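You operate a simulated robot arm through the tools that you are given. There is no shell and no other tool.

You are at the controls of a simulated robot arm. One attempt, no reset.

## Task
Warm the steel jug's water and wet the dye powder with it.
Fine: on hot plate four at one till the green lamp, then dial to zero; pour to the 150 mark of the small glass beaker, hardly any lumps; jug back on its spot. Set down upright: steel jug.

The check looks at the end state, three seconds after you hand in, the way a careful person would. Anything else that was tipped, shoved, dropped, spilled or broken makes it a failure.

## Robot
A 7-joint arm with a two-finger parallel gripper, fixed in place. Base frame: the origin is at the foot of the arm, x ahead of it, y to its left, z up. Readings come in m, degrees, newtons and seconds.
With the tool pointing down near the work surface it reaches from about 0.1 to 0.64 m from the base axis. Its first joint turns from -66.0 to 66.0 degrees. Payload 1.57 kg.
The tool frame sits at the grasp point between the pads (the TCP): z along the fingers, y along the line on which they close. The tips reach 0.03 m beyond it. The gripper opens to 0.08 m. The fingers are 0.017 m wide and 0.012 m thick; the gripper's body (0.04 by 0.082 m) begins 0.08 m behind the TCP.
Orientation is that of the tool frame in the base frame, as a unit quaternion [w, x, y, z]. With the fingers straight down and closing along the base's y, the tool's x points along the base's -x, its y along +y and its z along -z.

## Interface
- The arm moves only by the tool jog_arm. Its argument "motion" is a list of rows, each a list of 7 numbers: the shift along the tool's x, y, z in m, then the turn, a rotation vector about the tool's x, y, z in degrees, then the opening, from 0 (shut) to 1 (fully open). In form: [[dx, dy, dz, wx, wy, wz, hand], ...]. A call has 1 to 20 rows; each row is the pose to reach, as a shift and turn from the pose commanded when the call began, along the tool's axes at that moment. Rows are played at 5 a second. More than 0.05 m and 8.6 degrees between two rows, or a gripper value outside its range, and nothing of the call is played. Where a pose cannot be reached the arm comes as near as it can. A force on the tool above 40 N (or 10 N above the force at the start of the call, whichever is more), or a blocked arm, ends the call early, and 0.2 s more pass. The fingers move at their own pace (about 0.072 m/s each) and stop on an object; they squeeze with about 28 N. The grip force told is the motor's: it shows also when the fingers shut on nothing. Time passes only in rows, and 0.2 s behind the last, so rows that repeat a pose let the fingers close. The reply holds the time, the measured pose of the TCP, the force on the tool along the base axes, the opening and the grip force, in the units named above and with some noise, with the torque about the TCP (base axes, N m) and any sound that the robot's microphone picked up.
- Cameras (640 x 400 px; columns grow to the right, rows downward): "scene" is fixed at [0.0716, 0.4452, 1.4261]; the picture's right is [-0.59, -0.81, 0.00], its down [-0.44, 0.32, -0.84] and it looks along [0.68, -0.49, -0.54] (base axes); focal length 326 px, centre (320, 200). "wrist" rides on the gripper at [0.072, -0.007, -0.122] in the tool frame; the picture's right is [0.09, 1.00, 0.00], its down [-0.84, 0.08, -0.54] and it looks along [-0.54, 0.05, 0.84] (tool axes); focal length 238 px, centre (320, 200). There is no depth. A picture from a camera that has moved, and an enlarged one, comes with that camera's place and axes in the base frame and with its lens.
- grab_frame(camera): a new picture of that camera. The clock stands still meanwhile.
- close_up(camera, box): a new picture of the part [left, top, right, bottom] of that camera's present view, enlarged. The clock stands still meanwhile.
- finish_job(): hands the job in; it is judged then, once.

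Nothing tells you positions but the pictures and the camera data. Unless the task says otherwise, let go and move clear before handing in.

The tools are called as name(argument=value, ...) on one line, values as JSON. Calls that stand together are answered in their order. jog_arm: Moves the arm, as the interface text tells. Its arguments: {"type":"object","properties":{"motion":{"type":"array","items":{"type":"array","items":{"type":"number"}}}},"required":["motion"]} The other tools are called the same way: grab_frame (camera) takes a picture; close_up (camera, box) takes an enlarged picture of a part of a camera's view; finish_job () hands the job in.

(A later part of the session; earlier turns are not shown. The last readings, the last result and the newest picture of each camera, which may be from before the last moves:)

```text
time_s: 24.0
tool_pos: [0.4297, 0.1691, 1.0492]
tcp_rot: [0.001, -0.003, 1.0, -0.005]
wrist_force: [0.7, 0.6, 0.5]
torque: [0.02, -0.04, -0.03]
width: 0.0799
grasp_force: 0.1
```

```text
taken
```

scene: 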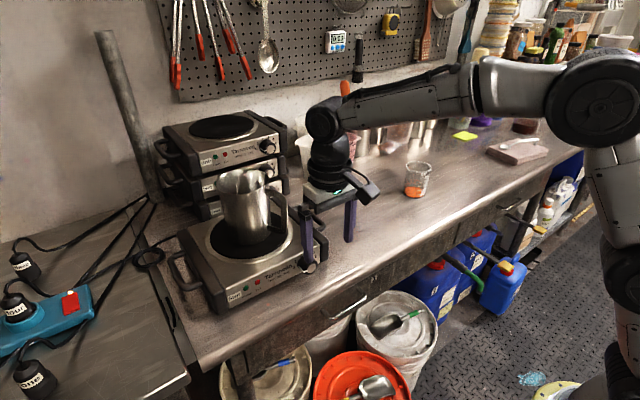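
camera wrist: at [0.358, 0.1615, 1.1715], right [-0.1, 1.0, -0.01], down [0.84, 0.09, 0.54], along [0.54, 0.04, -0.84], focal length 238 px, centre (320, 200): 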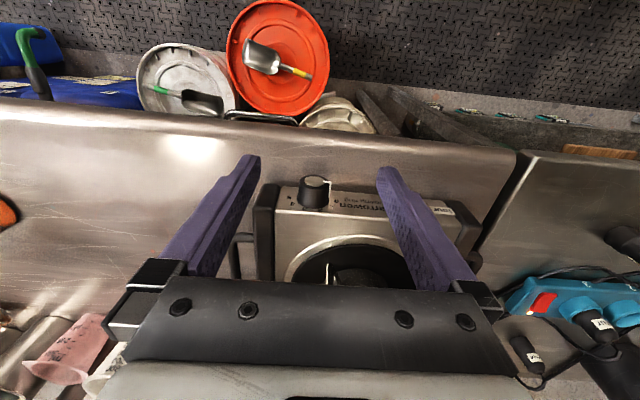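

close_up(camera="wrist", box=[250, 150, 450, 290])

close_up(camera="wrist", box=[290, 165, 350, 215])

close_up(camera="scene", box=[200, 150, 380, 320])

```text
2.86 times, centred on (350, 220) of wrist
camera zoom: at [0.358, 0.1615, 1.1715], right [-0.1, 1.0, -0.01], down [0.84, 0.09, 0.54], along [0.54, 0.04, -0.84], focal length 681 px, centre (234, 143)
```

zoom: 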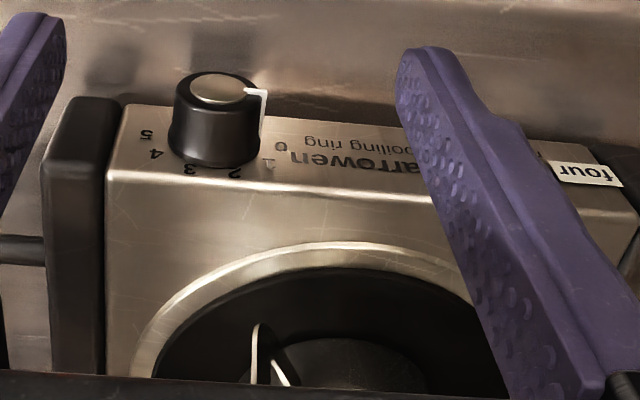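

```text
8.00 times, centred on (320, 190) of wrist
camera zoom: at [0.358, 0.1615, 1.1715], right [-0.1, 1.0, -0.01], down [0.84, 0.09, 0.54], along [0.54, 0.04, -0.84], focal length 1907 px, centre (320, 280)
```

zoom: 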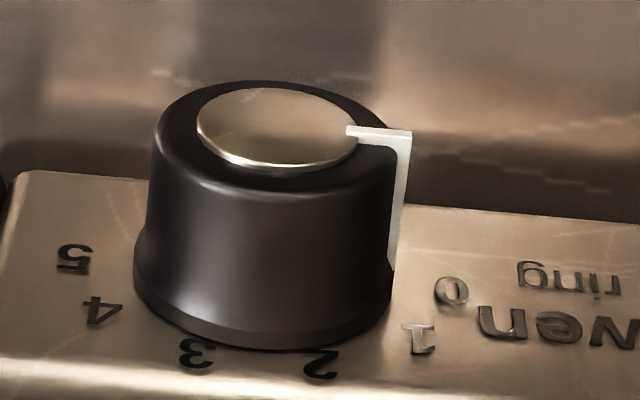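

```text
2.35 times, centred on (290, 235) of scene
camera zoom: at [0.0716, 0.4452, 1.4261], right [-0.59, -0.81, 0.0], down [-0.44, 0.32, -0.84], along [0.68, -0.49, -0.54], focal length 766 px, centre (391, 118)
```

zoom: 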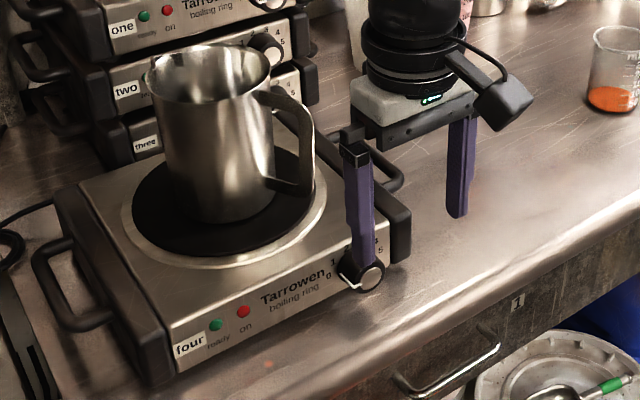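

The dial is clear: centre near (x 0.491–0.516, y 0.1645, z≈0.92), radius ~0.018, pointer at 0, with about 30° per step. I'll pitch the tool to 60° and go to a pre-grasp above and in front of it with a part-open hand.

jog_arm(motion=[[-0.0043, -0.0011, 0.0108, 0, -7.5, 0, 0.9], [-0.0087, -0.0023, 0.0216, 0, -15, 0, 0.8], [-0.013, -0.0034, 0.0324, 0, -22.5, 0, 0.75], [-0.0173, -0.0045, 0.0432, 0, -30, 0, 0.75], [-0.0173, -0.0045, 0.0432, 0, -30, 0, 0.75]])

grab_frame(camera="wrist")

close_up(camera="scene", box=[240, 190, 360, 300])

```text
time_s: 25.2
tool_pos: [0.4481, 0.1619, 1.0056]
tcp_rot: [0.261, -0.005, 0.965, -0.004]
wrist_force: [-0.1, 0.3, -0.3]
torque: [0.02, 0.01, -0.01]
width: 0.0599
grasp_force: 0.1
```

```text
taken
camera wrist: at [0.3247, 0.154, 1.0752], right [-0.09, 0.99, -0.06], down [0.45, 0.09, 0.89], along [0.89, 0.05, -0.46], focal length 238 px, centre (320, 200)
```

wrist: 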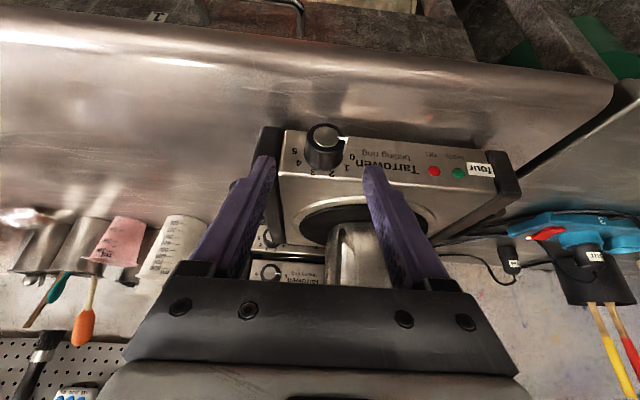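

```text
3.64 times, centred on (300, 245) of scene
camera zoom: at [0.0716, 0.4452, 1.4261], right [-0.59, -0.81, 0.0], down [-0.44, 0.32, -0.84], along [0.68, -0.49, -0.54], focal length 1184 px, centre (393, 36)
```

zoom: 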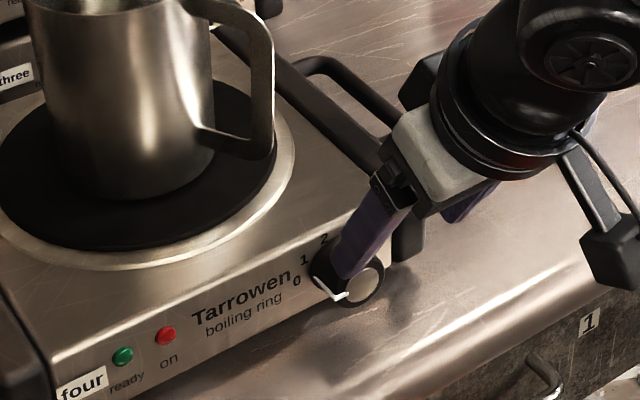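

Knob location confirmed. I'll slide the fingers down along the tool axis to straddle it.

jog_arm(motion=[[0, 0.001, 0.02, 0, 0, 0, 0.75], [0, 0.002, 0.04, 0, 0, 0, 0.75], [0.0003, 0.0027, 0.06, 0, 0, 0, 0.75], [0.0006, 0.0027, 0.072, 0, 0, 0, 0.75], [0.0006, 0.0027, 0.0789, 0, 0, 0, 0.75], [0.0006, 0.0027, 0.0789, 0, 0, 0, 0.75]])

close_up(camera="wrist", box=[220, 90, 420, 220])

close_up(camera="scene", box=[260, 220, 350, 300])

```text
time_s: 26.6
tool_pos: [0.4868, 0.1645, 0.9372]
tcp_rot: [0.26, -0.004, 0.966, -0.004]
wrist_force: [-0.6, 0.2, -0.6]
torque: [0.03, 0.0, 0.03]
width: 0.06
grasp_force: 0.1
```

```text
3.08 times, centred on (320, 155) of wrist
camera zoom: at [0.3619, 0.1573, 1.0071], right [-0.09, 0.99, -0.06], down [0.45, 0.09, 0.89], along [0.89, 0.05, -0.46], focal length 733 px, centre (320, 338)
```

zoom: 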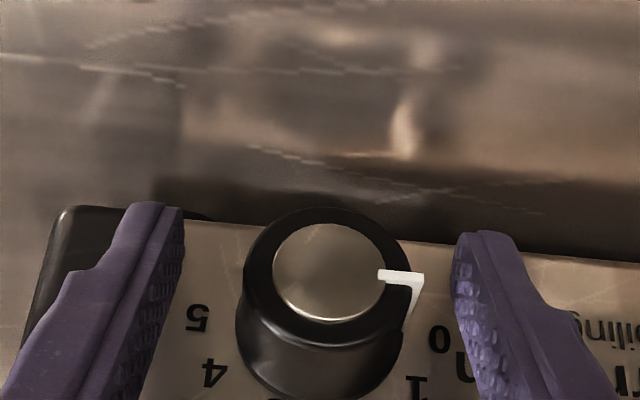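

```text
5.00 times, centred on (305, 260) of scene
camera zoom: at [0.0716, 0.4452, 1.4261], right [-0.59, -0.81, 0.0], down [-0.44, 0.32, -0.84], along [0.68, -0.49, -0.54], focal length 1627 px, centre (395, -100)
```

zoom: 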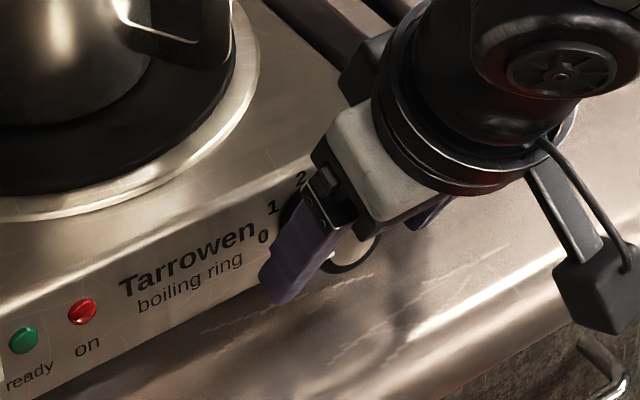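

The fingers straddle the knob symmetrically. I'll close on it.

jog_arm(motion=[[0, 0.0008, 0, 0, 0, 0, 0.55], [0, 0.0008, 0, 0, 0, 0, 0.3], [0, 0.0008, 0, 0, 0, 0, 0], [0, 0.0008, 0, 0, 0, 0, 0], [0, 0.0008, 0, 0, 0, 0, 0]])

close_up(camera="wrist", box=[220, 90, 420, 220])

```text
time_s: 27.8
tool_pos: [0.4858, 0.1664, 0.938]
tcp_rot: [0.26, -0.005, 0.966, -0.003]
wrist_force: [-0.1, 13.1, 0.2]
torque: [0.15, -0.13, 0.14]
width: 0.0367
grasp_force: 27.7
```

```text
3.08 times, centred on (320, 155) of wrist
camera zoom: at [0.3621, 0.1584, 1.0072], right [-0.09, 0.99, -0.06], down [0.45, 0.09, 0.89], along [0.89, 0.05, -0.46], focal length 733 px, centre (320, 338)
```

zoom: 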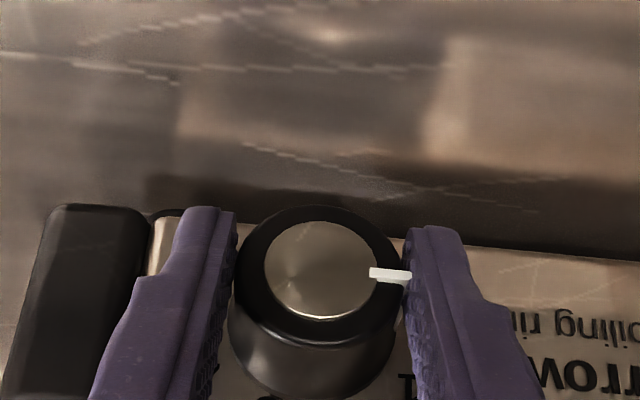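

Gripped, with a slight sideways bias of about 13 N. I'll relax that by shifting 1.5 mm and check the force before turning.

jog_arm(motion=[[0, 0.0008, 0, 0, 0, 0, 0], [0, 0.0015, 0, 0, 0, 0, 0], [0, 0.0015, 0, 0, 0, 0, 0]])

```text
time_s: 28.6
tool_pos: [0.4849, 0.1671, 0.9376]
tcp_rot: [0.261, -0.004, 0.965, -0.005]
wrist_force: [2.0, 2.3, 1.4]
torque: [0.05, -0.09, 0.03]
width: 0.0364
grasp_force: 28.0
```

Nearly force-free now. Turning the dial about +30° clockwise, from 0 to 1.

jog_arm(motion=[[0.0001, -0.0022, 0.0001, -6.6, 0, 3.8, 0], [0.0003, -0.0045, 0.0005, -13.2, 0, 7.6, 0], [0.0007, -0.0066, 0.0012, -19.8, 0, 11.45, 0], [0.0012, -0.0086, 0.002, -26.4, 0, 15.25, 0], [0.0012, -0.0086, 0.002, -26.4, 0, 15.25, 0]])

close_up(camera="wrist", box=[220, 90, 420, 220])

close_up(camera="scene", box=[220, 220, 340, 310])

```text
time_s: 29.8
tool_pos: [0.4857, 0.1555, 0.9365]
tcp_rot: [0.253, 0.063, 0.932, 0.252]
wrist_force: [-12.1, -9.3, 13.1]
torque: [0.01, 0.12, 0.27]
width: 0.0366
grasp_force: 28.2
out of reach, approached as far as the arm can: row 3
```

```text
3.08 times, centred on (320, 155) of wrist
camera zoom: at [0.3614, 0.1142, 0.9927], right [-0.09, 0.88, 0.46], down [0.45, -0.37, 0.81], along [0.89, 0.28, -0.37], focal length 733 px, centre (320, 338)
```

zoom: 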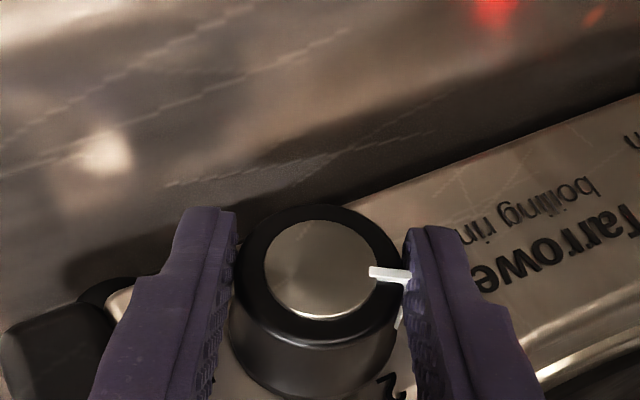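

```text
4.44 times, centred on (280, 265) of scene
camera zoom: at [0.071, 0.4448, 1.4263], right [-0.59, -0.81, 0.0], down [-0.44, 0.32, -0.84], along [0.68, -0.49, -0.54], focal length 1446 px, centre (498, -89)
```

zoom: 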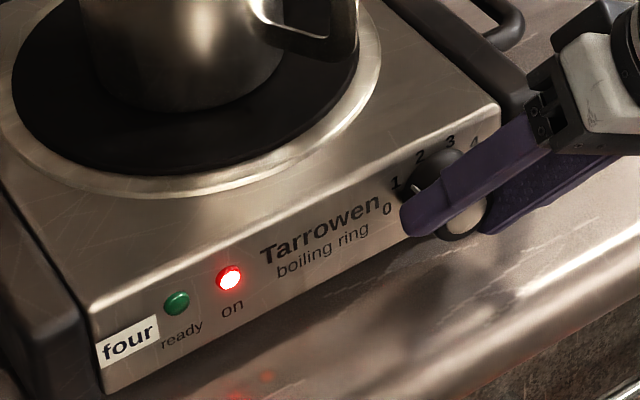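

The red "on" lamp is lit. I'll check the pointer's position against the "1".

close_up(camera="scene", box=[288, 240, 338, 275])

close_up(camera="wrist", box=[280, 140, 380, 220])

```text
11.43 times, centred on (313, 258) of scene
camera zoom: at [0.071, 0.4448, 1.4263], right [-0.59, -0.81, 0.0], down [-0.44, 0.32, -0.84], along [0.68, -0.49, -0.54], focal length 3720 px, centre (400, -457)
```

zoom: 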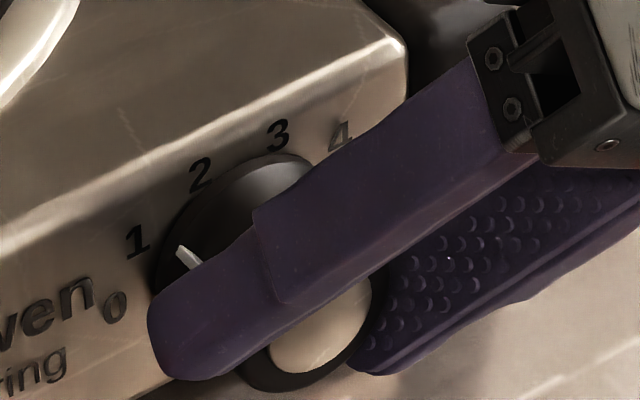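

```text
5.00 times, centred on (330, 180) of wrist
camera zoom: at [0.3614, 0.1142, 0.9927], right [-0.09, 0.88, 0.46], down [0.45, -0.37, 0.81], along [0.89, 0.28, -0.37], focal length 1192 px, centre (270, 300)
```

zoom: 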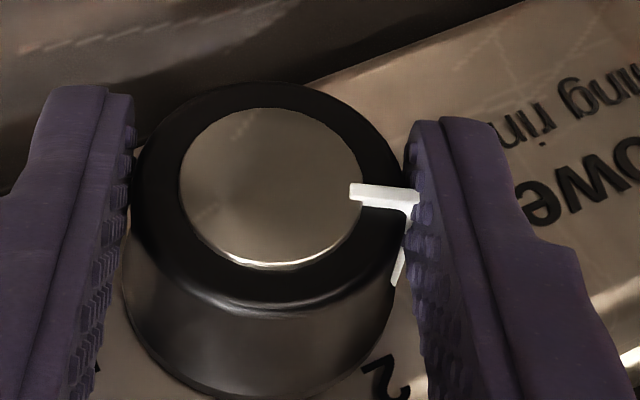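

The pointer sits at "1". I'll open the fingers slightly to release any stress, keep them around the knob, and watch for the green lamp.

jog_arm(motion=[[0, 0, 0, 0, 0, 0, 0.55], [0, 0, 0, 0, 0, 0, 0.7], [0, 0, 0, 0, 0, 0, 0.7], [0, 0, 0, 0, 0, 0, 0.7]])

close_up(camera="wrist", box=[220, 90, 420, 220])

close_up(camera="scene", box=[220, 220, 340, 310])

```text
time_s: 30.8
tool_pos: [0.4855, 0.1587, 0.9355]
tcp_rot: [0.25, 0.063, 0.933, 0.251]
wrist_force: [-0.3, -0.7, 0.8]
torque: [-0.04, -0.01, 0.0]
width: 0.0563
grasp_force: 0.1
```

```text
3.08 times, centred on (320, 155) of wrist
camera zoom: at [0.3614, 0.1154, 0.9913], right [-0.09, 0.89, 0.46], down [0.45, -0.37, 0.81], along [0.89, 0.28, -0.37], focal length 733 px, centre (320, 338)
```

zoom: 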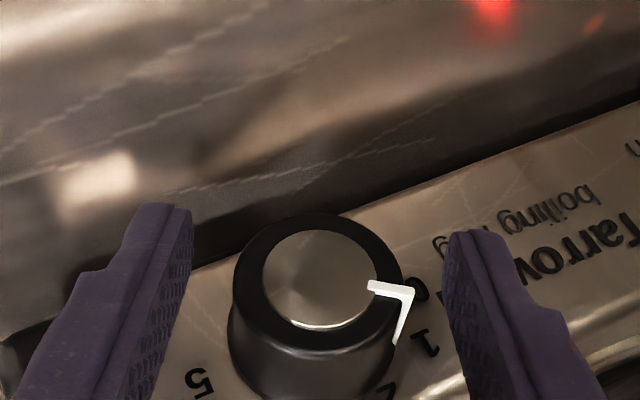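

```text
4.44 times, centred on (280, 265) of scene
camera zoom: at [0.0716, 0.4452, 1.4261], right [-0.59, -0.81, 0.0], down [-0.44, 0.32, -0.84], along [0.68, -0.49, -0.54], focal length 1446 px, centre (498, -89)
```

zoom: 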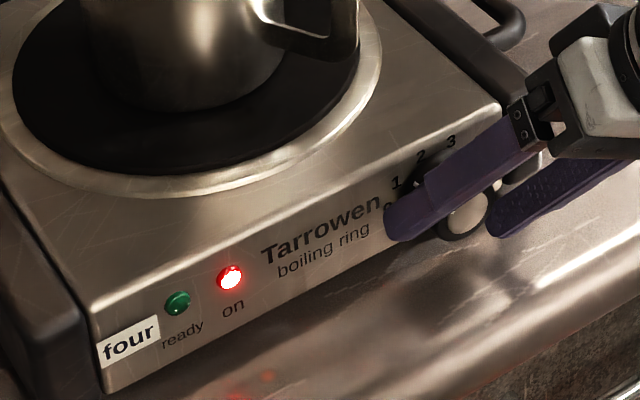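

The pointer is right at "1" and the red lamp is on. Now I wait in place for the green lamp.

jog_arm(motion=[[0, 0, 0, 0, 0, 0, 0.7], [0, 0, 0, 0, 0, 0, 0.7], [0, 0, 0, 0, 0, 0, 0.7], [0, 0, 0, 0, 0, 0, 0.7], [0, 0, 0, 0, 0, 0, 0.7], [0, 0, 0, 0, 0, 0, 0.7], [0, 0, 0, 0, 0, 0, 0.7], [0, 0, 0, 0, 0, 0, 0.7], [0, 0, 0, 0, 0, 0, 0.7], [0, 0, 0, 0, 0, 0, 0.7], [0, 0, 0, 0, 0, 0, 0.7], [0, 0, 0, 0, 0, 0, 0.7], [0, 0, 0, 0, 0, 0, 0.7], [0, 0, 0, 0, 0, 0, 0.7], [0, 0, 0, 0, 0, 0, 0.7], [0, 0, 0, 0, 0, 0, 0.7], [0, 0, 0, 0, 0, 0, 0.7], [0, 0, 0, 0, 0, 0, 0.7], [0, 0, 0, 0, 0, 0, 0.7], [0, 0, 0, 0, 0, 0, 0.7]])

close_up(camera="scene", box=[200, 150, 340, 310])

```text
time_s: 35.0
tool_pos: [0.4848, 0.1579, 0.934]
tcp_rot: [0.25, 0.064, 0.933, 0.249]
wrist_force: [-0.4, 0.4, 0.1]
torque: [0.0, 0.02, -0.01]
width: 0.056
grasp_force: 0.1
```

```text
2.50 times, centred on (270, 230) of scene
camera zoom: at [0.0716, 0.4452, 1.4261], right [-0.59, -0.81, 0.0], down [-0.44, 0.32, -0.84], along [0.68, -0.49, -0.54], focal length 814 px, centre (445, 125)
```

zoom: 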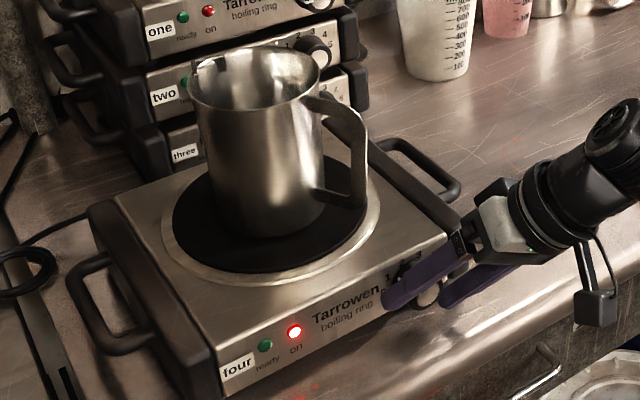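

Red is still on and green is dark. I'll keep waiting in 4-second steps.

jog_arm(motion=[[0, 0, 0, 0, 0, 0, 0.7], [0, 0, 0, 0, 0, 0, 0.7], [0, 0, 0, 0, 0, 0, 0.7], [0, 0, 0, 0, 0, 0, 0.7], [0, 0, 0, 0, 0, 0, 0.7], [0, 0, 0, 0, 0, 0, 0.7], [0, 0, 0, 0, 0, 0, 0.7], [0, 0, 0, 0, 0, 0, 0.7], [0, 0, 0, 0, 0, 0, 0.7], [0, 0, 0, 0, 0, 0, 0.7], [0, 0, 0, 0, 0, 0, 0.7], [0, 0, 0, 0, 0, 0, 0.7], [0, 0, 0, 0, 0, 0, 0.7], [0, 0, 0, 0, 0, 0, 0.7], [0, 0, 0, 0, 0, 0, 0.7], [0, 0, 0, 0, 0, 0, 0.7], [0, 0, 0, 0, 0, 0, 0.7], [0, 0, 0, 0, 0, 0, 0.7], [0, 0, 0, 0, 0, 0, 0.7], [0, 0, 0, 0, 0, 0, 0.7]])

close_up(camera="scene", box=[240, 250, 320, 305])

```text
time_s: 39.2
tool_pos: [0.4849, 0.1575, 0.9334]
tcp_rot: [0.249, 0.064, 0.933, 0.25]
wrist_force: [0.3, 0.3, 1.6]
torque: [0.02, -0.02, 0.0]
width: 0.0558
grasp_force: 0.0
```

```text
7.27 times, centred on (280, 278) of scene
camera zoom: at [0.0716, 0.4452, 1.4261], right [-0.59, -0.81, 0.0], down [-0.44, 0.32, -0.84], along [0.68, -0.49, -0.54], focal length 2367 px, centre (611, -364)
```

zoom: 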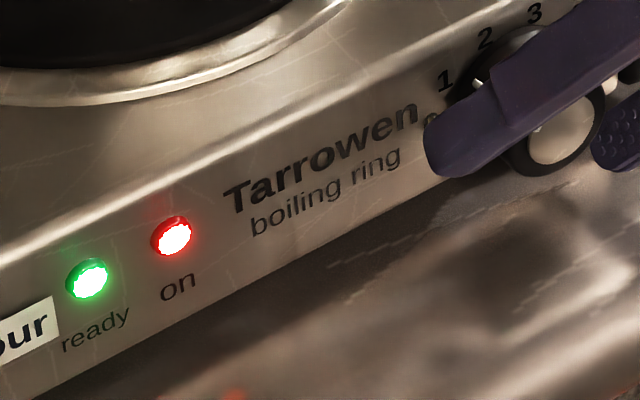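

The green lamp is lit. I'll grip the knob again, then turn the dial back to zero.

jog_arm(motion=[[0, 0.0015, 0, 0, 0, 0, 0.4], [0, 0.0015, 0, 0, 0, 0, 0], [0, 0.0015, 0, 0, 0, 0, 0], [0, 0.0036, 0.0001, 6.93, 0, -4, 0], [0.0003, 0.0058, 0.0004, 13.86, 0, -8, 0], [0.0006, 0.0078, 0.001, 20.78, 0, -12, 0], [0.001, 0.0094, 0.0018, 26.85, 0, -15.5, 0], [0.001, 0.0094, 0.0018, 26.85, 0, -15.5, 0]])

close_up(camera="scene", box=[240, 240, 340, 305])

close_up(camera="wrist", box=[220, 90, 420, 220])

```text
time_s: 41.0
tool_pos: [0.4829, 0.1659, 0.9347]
tcp_rot: [0.258, -0.007, 0.966, -0.009]
wrist_force: [-3.0, 6.8, -8.7]
torque: [0.1, 0.32, 0.28]
width: 0.0362
grasp_force: 28.0
out of reach, approached as far as the arm can: row 6
```

```text
6.15 times, centred on (290, 272) of scene
camera zoom: at [0.0716, 0.4454, 1.426], right [-0.59, -0.81, 0.0], down [-0.44, 0.32, -0.84], along [0.68, -0.49, -0.54], focal length 2003 px, centre (505, -246)
```

zoom: 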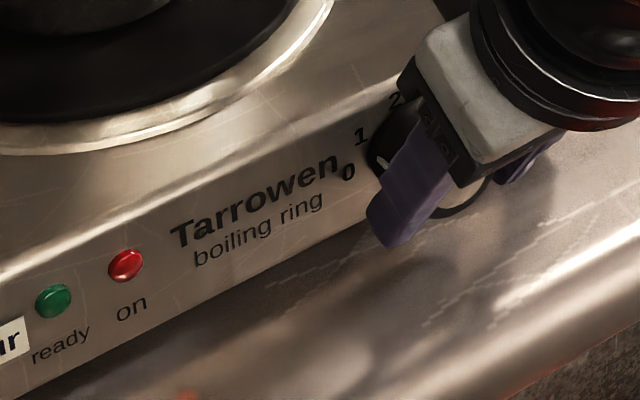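

```text
3.08 times, centred on (320, 155) of wrist
camera zoom: at [0.3608, 0.1595, 1.0048], right [-0.09, 0.99, -0.07], down [0.46, 0.1, 0.88], along [0.89, 0.05, -0.46], focal length 733 px, centre (320, 338)
```

zoom: 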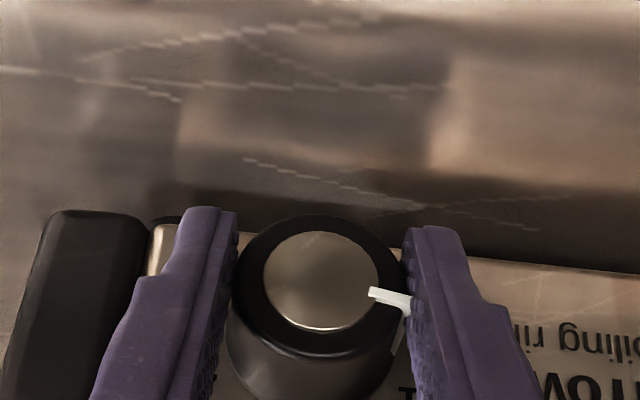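

Both lamps went out, but the pointer looks a little short of its original zero position. I'll turn slightly further and check.

jog_arm(motion=[[0, 0.0016, 0, 6.06, 0, -3.5, 0], [0, 0.0033, 0, 12.1, 0, -7, 0], [0, 0.0033, 0, 12.1, 0, -7, 0]])

close_up(camera="scene", box=[240, 240, 340, 305])

close_up(camera="wrist", box=[220, 90, 420, 220])

```text
time_s: 41.8
tool_pos: [0.4837, 0.169, 0.9359]
tcp_rot: [0.256, -0.037, 0.958, -0.127]
wrist_force: [-5.1, -4.0, -13.0]
torque: [0.31, 0.79, -0.21]
width: 0.0363
grasp_force: 27.6
```

```text
6.15 times, centred on (290, 272) of scene
camera zoom: at [0.0717, 0.4451, 1.4261], right [-0.59, -0.81, 0.0], down [-0.44, 0.32, -0.84], along [0.68, -0.49, -0.55], focal length 2003 px, centre (505, -246)
```

zoom: 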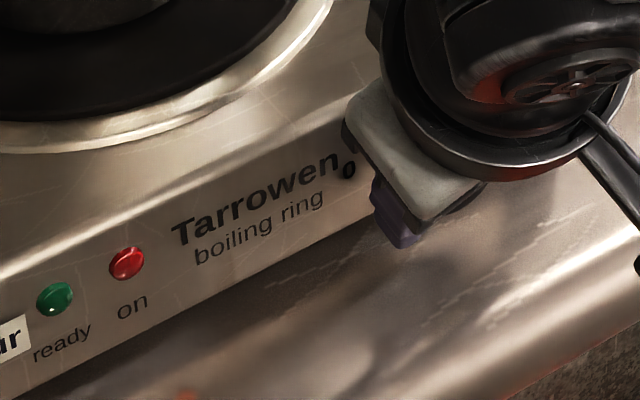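

```text
3.08 times, centred on (320, 155) of wrist
camera zoom: at [0.361, 0.179, 1.0052], right [-0.08, 0.95, -0.31], down [0.45, 0.31, 0.84], along [0.89, -0.07, -0.46], focal length 733 px, centre (320, 338)
```

zoom: 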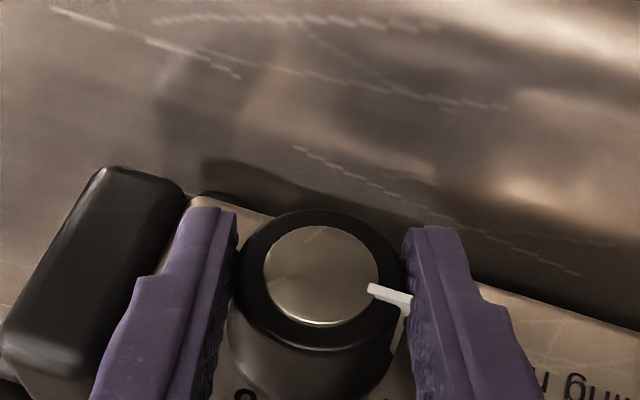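

jog_arm(motion=[[0, 0, 0, 0, 0, 0, 0.55], [0, 0, 0, 0, 0, 0, 0.7], [0, 0, 0, 0, 0, 0, 0.7], [0, 0, 0, 0, 0, 0, 0.7]])

close_up(camera="wrist", box=[220, 90, 420, 220])

grab_frame(camera="scene")

```text
time_s: 42.8
tool_pos: [0.4855, 0.1694, 0.9373]
tcp_rot: [0.259, -0.038, 0.957, -0.126]
wrist_force: [0.3, -0.5, -0.2]
torque: [0.01, -0.04, 0.02]
width: 0.0561
grasp_force: 0.1
```

```text
3.08 times, centred on (320, 155) of wrist
camera zoom: at [0.3617, 0.1796, 1.0065], right [-0.09, 0.95, -0.3], down [0.45, 0.31, 0.84], along [0.89, -0.06, -0.45], focal length 733 px, centre (320, 338)
```

zoom: 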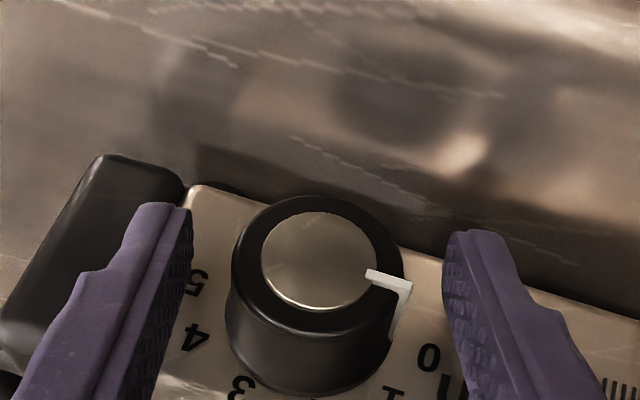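

```text
taken
```

scene: 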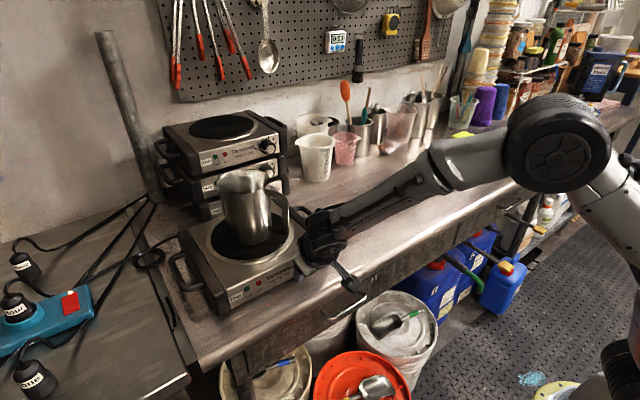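

The pointer is now parallel to the panel edge, as it was at the start, and both lamps are off. I'll retract and recheck the dial from a clear view.

jog_arm(motion=[[0, 0, -0.02, 0, 0, 0, 0.7], [0, 0, -0.045, 0, 0, 0, 0.7], [0, 0, -0.07, -4, 0, 2.5, 0.7], [-0.01, 0, -0.09, -8, 0, 5, 0.7], [-0.02, 0, -0.1, -12, 0, 7, 0.7], [-0.02, 0, -0.1, -12, 0, 7, 0.7]])

grab_frame(camera="wrist")

close_up(camera="scene", box=[160, 150, 340, 310])

```text
time_s: 44.2
tool_pos: [0.4542, 0.1948, 1.0299]
tcp_rot: [0.26, -0.006, 0.966, -0.009]
wrist_force: [-0.1, -0.1, 0.2]
torque: [0.0, 0.01, -0.02]
width: 0.056
grasp_force: 0.0
```

```text
taken
camera wrist: at [0.3303, 0.1873, 1.099], right [-0.09, 0.99, -0.07], down [0.45, 0.1, 0.89], along [0.89, 0.05, -0.46], focal length 238 px, centre (320, 200)
```

wrist: 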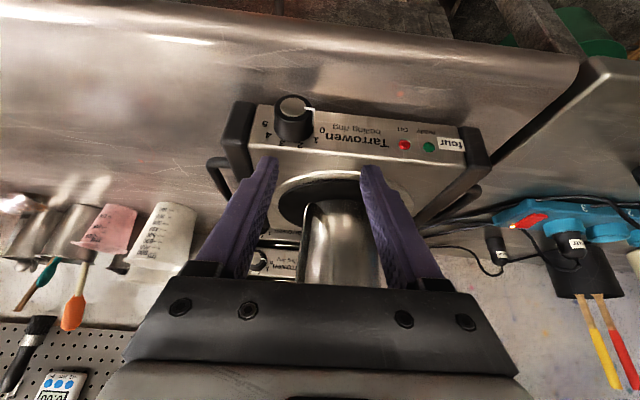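

```text
2.50 times, centred on (250, 230) of scene
camera zoom: at [0.0716, 0.4452, 1.4261], right [-0.59, -0.81, 0.0], down [-0.44, 0.32, -0.84], along [0.68, -0.49, -0.54], focal length 814 px, centre (495, 125)
```

zoom: 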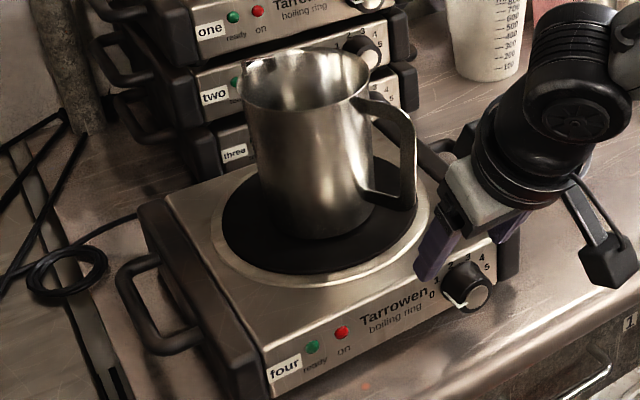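

close_up(camera="wrist", box=[230, 80, 350, 155])

close_up(camera="scene", box=[270, 230, 340, 290])

close_up(camera="wrist", box=[250, 150, 430, 290])

```text
5.33 times, centred on (290, 118) of wrist
camera zoom: at [0.3303, 0.1873, 1.099], right [-0.09, 0.99, -0.07], down [0.45, 0.1, 0.89], along [0.89, 0.05, -0.46], focal length 1271 px, centre (480, 640)
```

zoom: 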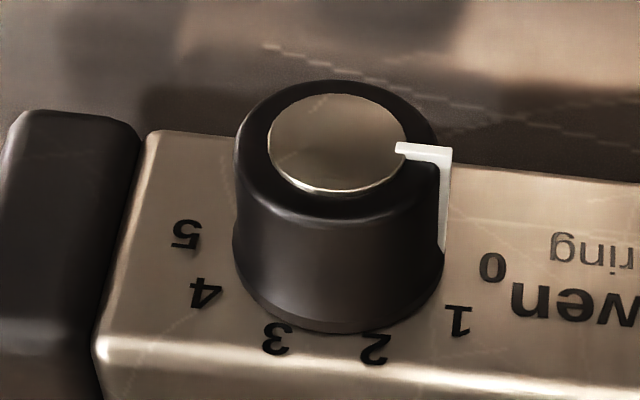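

```text
6.67 times, centred on (305, 260) of scene
camera zoom: at [0.0716, 0.4452, 1.4261], right [-0.59, -0.81, 0.0], down [-0.44, 0.32, -0.84], along [0.68, -0.49, -0.54], focal length 2170 px, centre (420, -200)
```

zoom: 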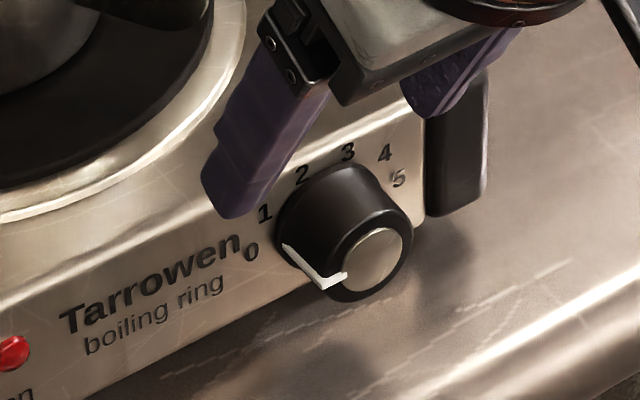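

```text
2.86 times, centred on (340, 220) of wrist
camera zoom: at [0.3303, 0.1873, 1.099], right [-0.09, 0.99, -0.07], down [0.45, 0.1, 0.89], along [0.89, 0.05, -0.46], focal length 681 px, centre (263, 143)
```

zoom: 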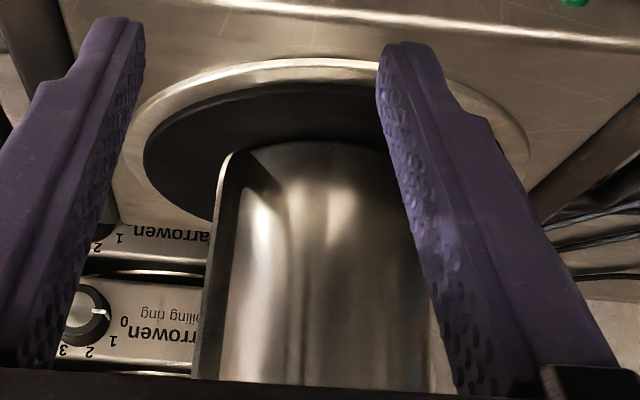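

The dial reads exactly as at the start (zero), lamps off, and the jug is undisturbed. Now I'll go back to the handle: first yaw and shift away, then pitch down to the 15° grasp attitude.

jog_arm(motion=[[-0.0037, -0.0188, -0.0135, -3.56, 0, -6.17, 0.8], [-0.0075, -0.0375, -0.0269, -7.13, 0, -12.34, 0.9], [-0.0112, -0.0563, -0.0404, -10.69, 0, -18.51, 1], [-0.0149, -0.075, -0.0538, -14.25, 0, -24.68, 1], [-0.0149, -0.075, -0.0538, -14.25, 0, -24.68, 1]])

jog_arm(motion=[[0, 0, 0, 0, -7.5, 0, 1], [0, 0, 0, 0, -15, 0, 1], [0, 0, 0, 0, -22.5, 0, 1], [0, 0, 0, 0, -30, 0, 1], [0, 0, 0, 0, -37.5, 0, 1], [0, 0, 0, 0, -45, 0, 1], [0, 0, 0, 0, -45, 0, 1]])

grab_frame(camera="wrist")

grab_frame(camera="scene")

```text
time_s: 45.4
tool_pos: [0.4398, 0.1216, 1.0855]
tcp_rot: [0.25, -0.243, 0.936, 0.054]
wrist_force: [0.7, 0.4, 0.9]
torque: [0.01, 0.0, -0.01]
width: 0.0796
grasp_force: 0.0
```

```text
time_s: 47.0
tool_pos: [0.4398, 0.121, 1.0864]
tcp_rot: [0.588, -0.204, 0.769, 0.143]
wrist_force: [-0.4, -0.5, -0.3]
torque: [-0.01, -0.03, 0.0]
width: 0.0802
grasp_force: 0.1
```

```text
taken
camera wrist: at [0.323, 0.0476, 1.0493], right [-0.5, 0.86, -0.11], down [-0.31, -0.06, 0.95], along [0.81, 0.51, 0.3], focal length 238 px, centre (320, 200)
```

wrist: 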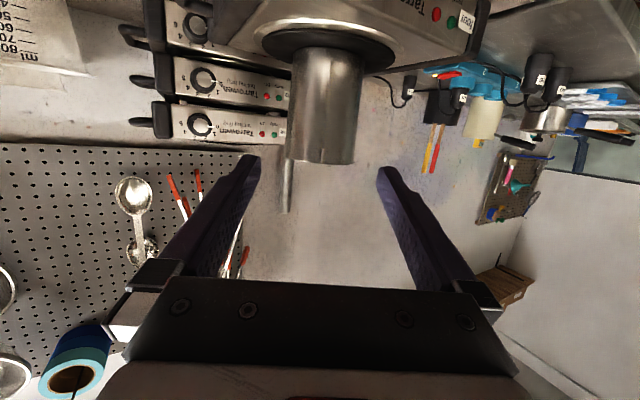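

```text
taken
```

scene: 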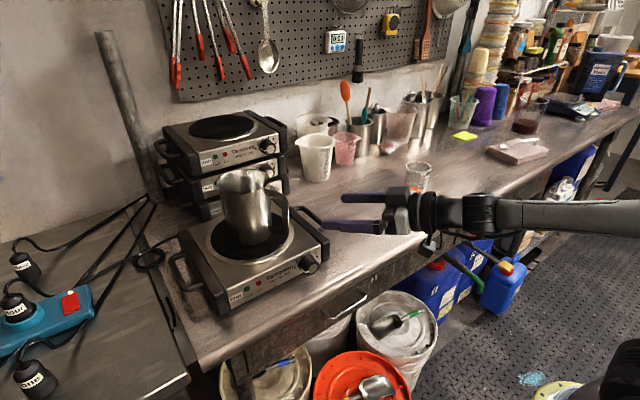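

The arm reached the handle attitude. I'll move to just short of the handle and check alignment, with a ~1° roll correction.

jog_arm(motion=[[-0.005, 0.0024, 0.0216, 0, -0.2, 0.4, 1], [-0.0102, 0.0047, 0.0433, 0, -0.4, 0.8, 1], [-0.0153, 0.0071, 0.0649, 0, -0.5, 1.2, 1], [-0.0153, 0.0071, 0.0649, 0, -0.5, 1.2, 1]])

close_up(camera="wrist", box=[240, 0, 400, 100])

close_up(camera="wrist", box=[270, 100, 370, 200])

close_up(camera="scene", box=[190, 140, 370, 260])

```text
time_s: 48.0
tool_pos: [0.4959, 0.1603, 1.0839]
tcp_rot: [0.59, -0.195, 0.769, 0.15]
wrist_force: [0.8, 0.2, 0.9]
torque: [0.02, -0.02, -0.01]
width: 0.0801
grasp_force: 0.0
```

```text
4.00 times, centred on (320, 50) of wrist
camera zoom: at [0.3788, 0.0887, 1.0454], right [-0.5, 0.86, -0.09], down [-0.31, -0.08, 0.95], along [0.81, 0.5, 0.31], focal length 953 px, centre (320, 800)
```

zoom: 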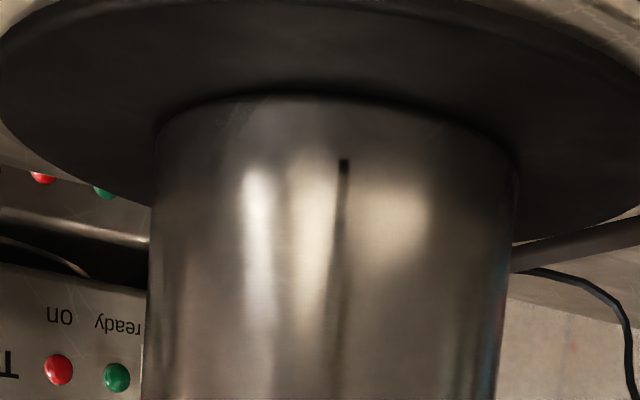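

```text
4.00 times, centred on (320, 150) of wrist
camera zoom: at [0.3788, 0.0887, 1.0454], right [-0.5, 0.86, -0.09], down [-0.31, -0.08, 0.95], along [0.81, 0.5, 0.31], focal length 953 px, centre (320, 400)
```

zoom: 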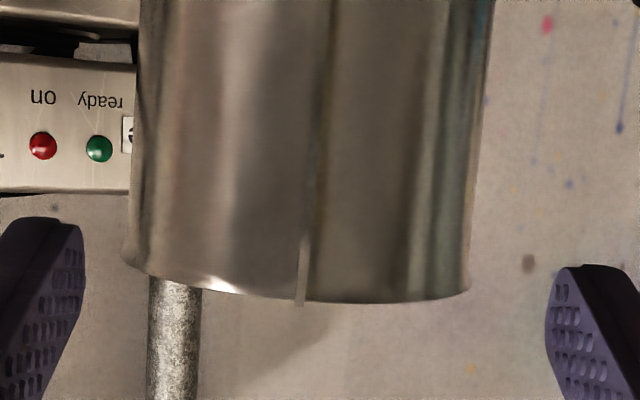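

```text
3.33 times, centred on (280, 200) of scene
camera zoom: at [0.0716, 0.4452, 1.4261], right [-0.59, -0.81, 0.0], down [-0.44, 0.32, -0.84], along [0.68, -0.49, -0.54], focal length 1085 px, centre (453, 200)
```

zoom: 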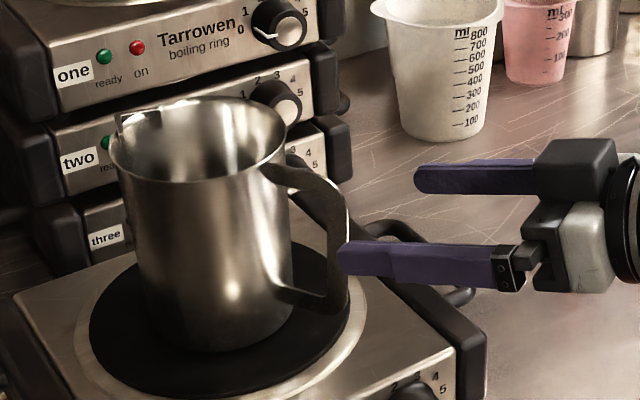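

Handle is edge-on and centred to within 4 mm. I'll correct that, advance onto the strap and close.

jog_arm(motion=[[-0.0059, -0.0013, 0.0221, 0.6, 0, 0.16, 1], [-0.0118, -0.0027, 0.0441, 1.2, 0, 0.33, 1], [-0.0177, -0.004, 0.0662, 1.84, 0, 0.49, 1], [-0.0177, -0.004, 0.0662, 1.84, 0, 0.49, 1]])

close_up(camera="wrist", box=[220, 60, 420, 210])

close_up(camera="scene", box=[190, 140, 370, 260])

```text
time_s: 49.0
tool_pos: [0.5571, 0.1899, 1.0816]
tcp_rot: [0.592, -0.183, 0.772, 0.141]
wrist_force: [-0.2, 0.2, 0.6]
torque: [-0.03, -0.01, 0.01]
width: 0.0799
grasp_force: 0.1
```

```text
2.67 times, centred on (320, 135) of wrist
camera zoom: at [0.4384, 0.1213, 1.0443], right [-0.47, 0.88, -0.09], down [-0.31, -0.07, 0.95], along [0.83, 0.47, 0.3], focal length 636 px, centre (320, 373)
```

zoom: 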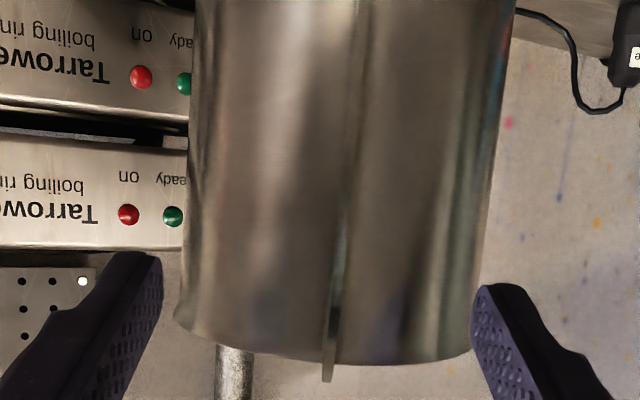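

```text
3.33 times, centred on (280, 200) of scene
camera zoom: at [0.0716, 0.4452, 1.4261], right [-0.59, -0.81, 0.0], down [-0.44, 0.32, -0.84], along [0.68, -0.49, -0.54], focal length 1085 px, centre (453, 200)
```

zoom: 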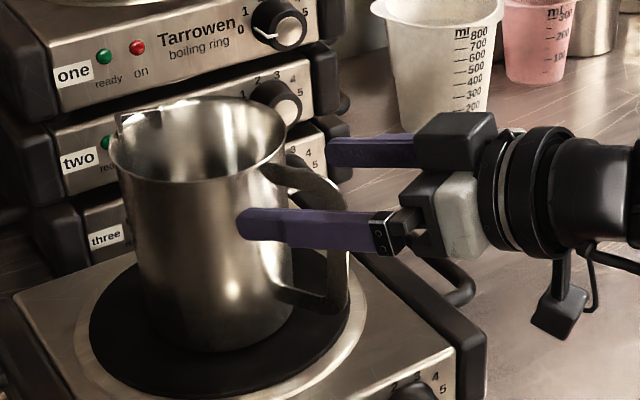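

Well placed. I'll make a 2 mm height correction, then close the grip.

jog_arm(motion=[[-0.0019, 0.001, -0.0005, 0, 0, 0, 1], [-0.0019, 0.001, -0.0005, 0, 0, 0, 0.5], [-0.0019, 0.001, -0.0005, 0, 0, 0, 0.2], [-0.0019, 0.001, -0.0005, 0, 0, 0, 0], [-0.0019, 0.001, -0.0005, 0, 0, 0, 0], [-0.0019, 0.001, -0.0005, 0, 0, 0, 0], [-0.0019, 0.001, -0.0005, 0, 0, 0, 0]])

close_up(camera="scene", box=[190, 140, 370, 260])

```text
time_s: 50.6
tool_pos: [0.5548, 0.1907, 1.0862]
tcp_rot: [0.593, -0.183, 0.771, 0.142]
wrist_force: [1.3, 6.0, 0.6]
torque: [0.45, -0.22, 0.46]
width: 0.0139
grasp_force: 27.7
```

```text
3.33 times, centred on (280, 200) of scene
camera zoom: at [0.0716, 0.4453, 1.4261], right [-0.59, -0.81, 0.0], down [-0.44, 0.32, -0.84], along [0.68, -0.49, -0.54], focal length 1085 px, centre (453, 200)
```

zoom: 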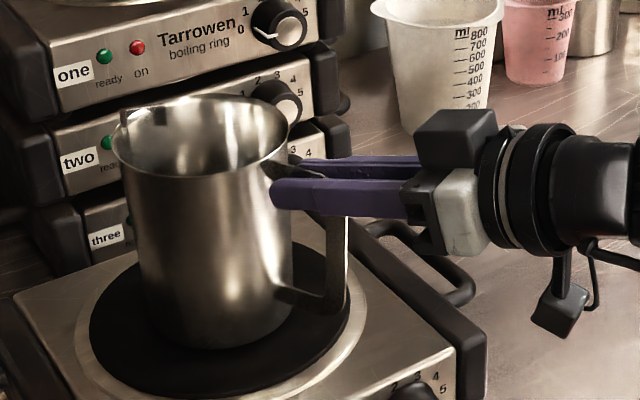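

Gripped at 28 N again. I'll lift slowly and check that the jug stays level.

jog_arm(motion=[[-0.0048, 0, -0.0013, 0, 0, 0, 0], [-0.0145, 0, -0.0038, 0, 0, 0, 0], [-0.029, 0, -0.0077, 0, 0, 0, 0], [-0.0483, 0, -0.0128, 0, 0, 0, 0], [-0.0628, 0, -0.0166, 0, 0, 0, 0], [-0.0677, 0, -0.0179, 0, 0, 0, 0], [-0.0677, 0, -0.0179, 0, 0, 0, 0]])

close_up(camera="scene", box=[160, 90, 360, 290])

```text
time_s: 52.2
tool_pos: [0.5567, 0.1913, 1.1549]
tcp_rot: [0.592, -0.183, 0.772, 0.141]
wrist_force: [-0.2, 0.2, -7.3]
torque: [-0.29, 0.55, -0.01]
width: 0.0141
grasp_force: 27.6
```

```text
2.00 times, centred on (260, 190) of scene
camera zoom: at [0.0717, 0.4452, 1.4261], right [-0.59, -0.81, 0.0], down [-0.44, 0.32, -0.84], along [0.68, -0.49, -0.55], focal length 651 px, centre (440, 220)
```

zoom: 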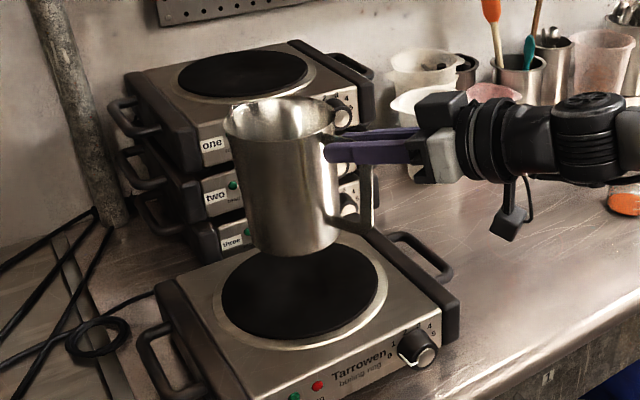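

Level and secure. I'll look into the jug for the water level before carrying it over.

close_up(camera="scene", box=[260, 130, 345, 180])

jog_arm(motion=[[-0.01, 0, -0.0026, 0, 0, 0, 0], [-0.0242, 0, -0.0064, 0, 0, 0, 0], [-0.0387, 0, -0.0102, 0, 0, 0, 0], [-0.0483, 0, -0.0128, 0, 0, 0, 0], [-0.0483, 0, -0.0128, 0, 0, 0, 0]])

```text
7.53 times, centred on (302, 155) of scene
camera zoom: at [0.0717, 0.4452, 1.4261], right [-0.59, -0.81, 0.0], down [-0.44, 0.32, -0.84], along [0.68, -0.49, -0.55], focal length 2450 px, centre (452, 539)
```

zoom: 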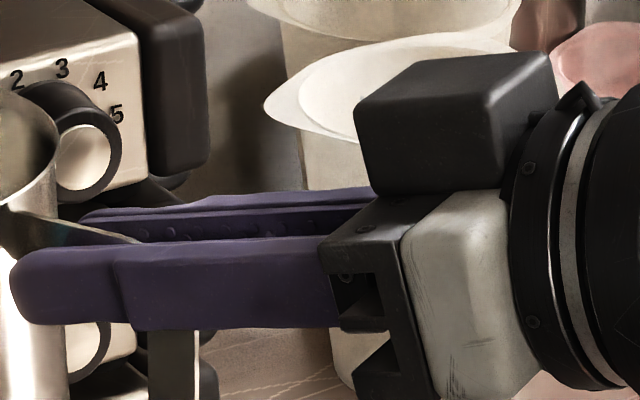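

```text
time_s: 53.4
tool_pos: [0.5564, 0.1894, 1.204]
tcp_rot: [0.593, -0.183, 0.772, 0.141]
wrist_force: [-0.7, 0.8, -6.6]
torque: [-0.29, 0.57, 0.01]
width: 0.0138
grasp_force: 27.9
```

Carrying the jug smoothly toward the beaker, staying high above everything on the bench.

jog_arm(motion=[[0.0012, -0.0079, -0.0051, 0, 0, 0, 0], [0.0036, -0.0236, -0.0153, 0, 0, 0, 0], [0.0073, -0.0472, -0.0306, 0, 0, 0, 0], [0.0115, -0.0748, -0.0484, 0, 0, 0, 0], [0.0157, -0.1023, -0.0662, 0, 0, 0, 0], [0.02, -0.1299, -0.0841, 0, 0, 0, 0], [0.0242, -0.1574, -0.1019, 0, 0, 0, 0], [0.0284, -0.185, -0.1198, 0, 0, 0, 0], [0.0327, -0.2125, -0.1376, 0, 0, 0, 0], [0.0369, -0.2401, -0.1554, 0, 0, 0, 0], [0.0411, -0.2676, -0.1733, 0, 0, 0, 0], [0.0454, -0.2952, -0.1911, 0, 0, 0, 0], [0.0496, -0.3228, -0.2089, 0, 0, 0, 0], [0.0538, -0.3503, -0.2268, 0, 0, 0, 0], [0.0569, -0.37, -0.2395, 0, 0, 0, 0], [0.059, -0.3838, -0.2484, 0, 0, 0, 0], [0.0601, -0.3908, -0.253, 0, 0, 0, 0], [0.0605, -0.3936, -0.2548, 0, 0, 0, 0], [0.0605, -0.3936, -0.2548, 0, 0, 0, 0]])

grab_frame(camera="scene")

grab_frame(camera="wrist")

```text
time_s: 57.4
tool_pos: [0.4978, -0.2787, 1.212]
tcp_rot: [0.592, -0.182, 0.772, 0.14]
wrist_force: [0.5, 0.2, -7.8]
torque: [-0.29, 0.57, 0.02]
width: 0.0137
grasp_force: 28.2
```

```text
taken
```

scene: 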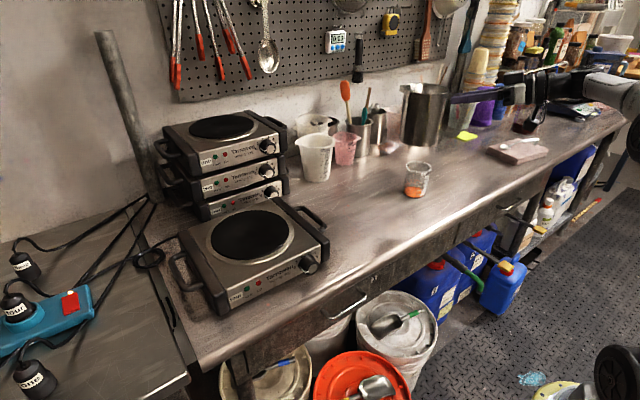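

```text
taken
camera wrist: at [0.3789, -0.3477, 1.1741], right [-0.47, 0.88, -0.09], down [-0.31, -0.07, 0.95], along [0.83, 0.47, 0.3], focal length 238 px, centre (320, 200)
```

wrist: 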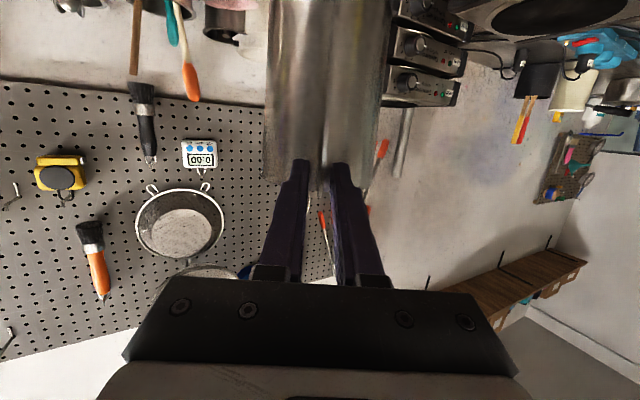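

close_up(camera="scene", box=[380, 70, 480, 145])

close_up(camera="scene", box=[390, 150, 450, 210])

```text
5.33 times, centred on (430, 108) of scene
camera zoom: at [0.0717, 0.4451, 1.4261], right [-0.59, -0.81, 0.0], down [-0.44, 0.32, -0.84], along [0.68, -0.49, -0.55], focal length 1736 px, centre (-267, 693)
```

zoom: 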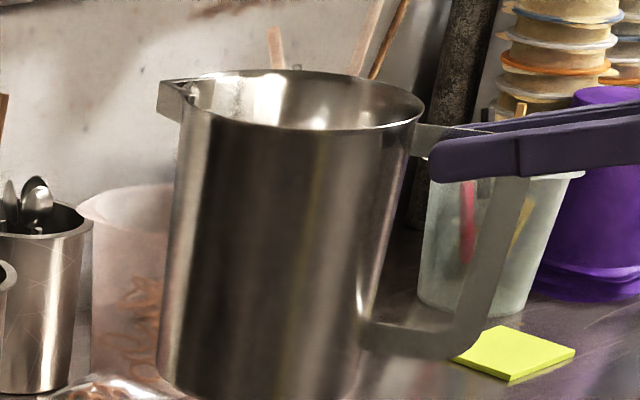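

```text
6.67 times, centred on (420, 180) of scene
camera zoom: at [0.0717, 0.4451, 1.4261], right [-0.59, -0.81, 0.0], down [-0.44, 0.32, -0.84], along [0.68, -0.49, -0.55], focal length 2170 px, centre (-347, 333)
```

zoom: 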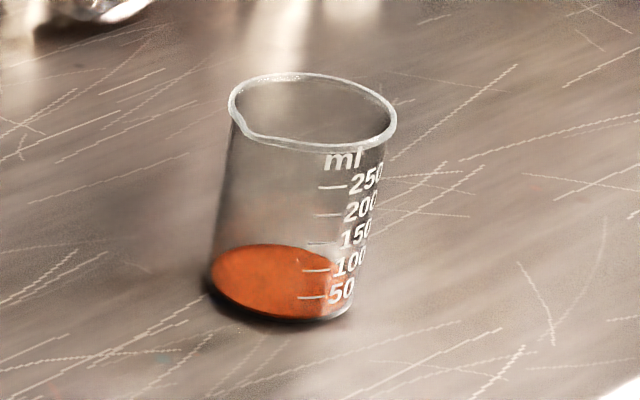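

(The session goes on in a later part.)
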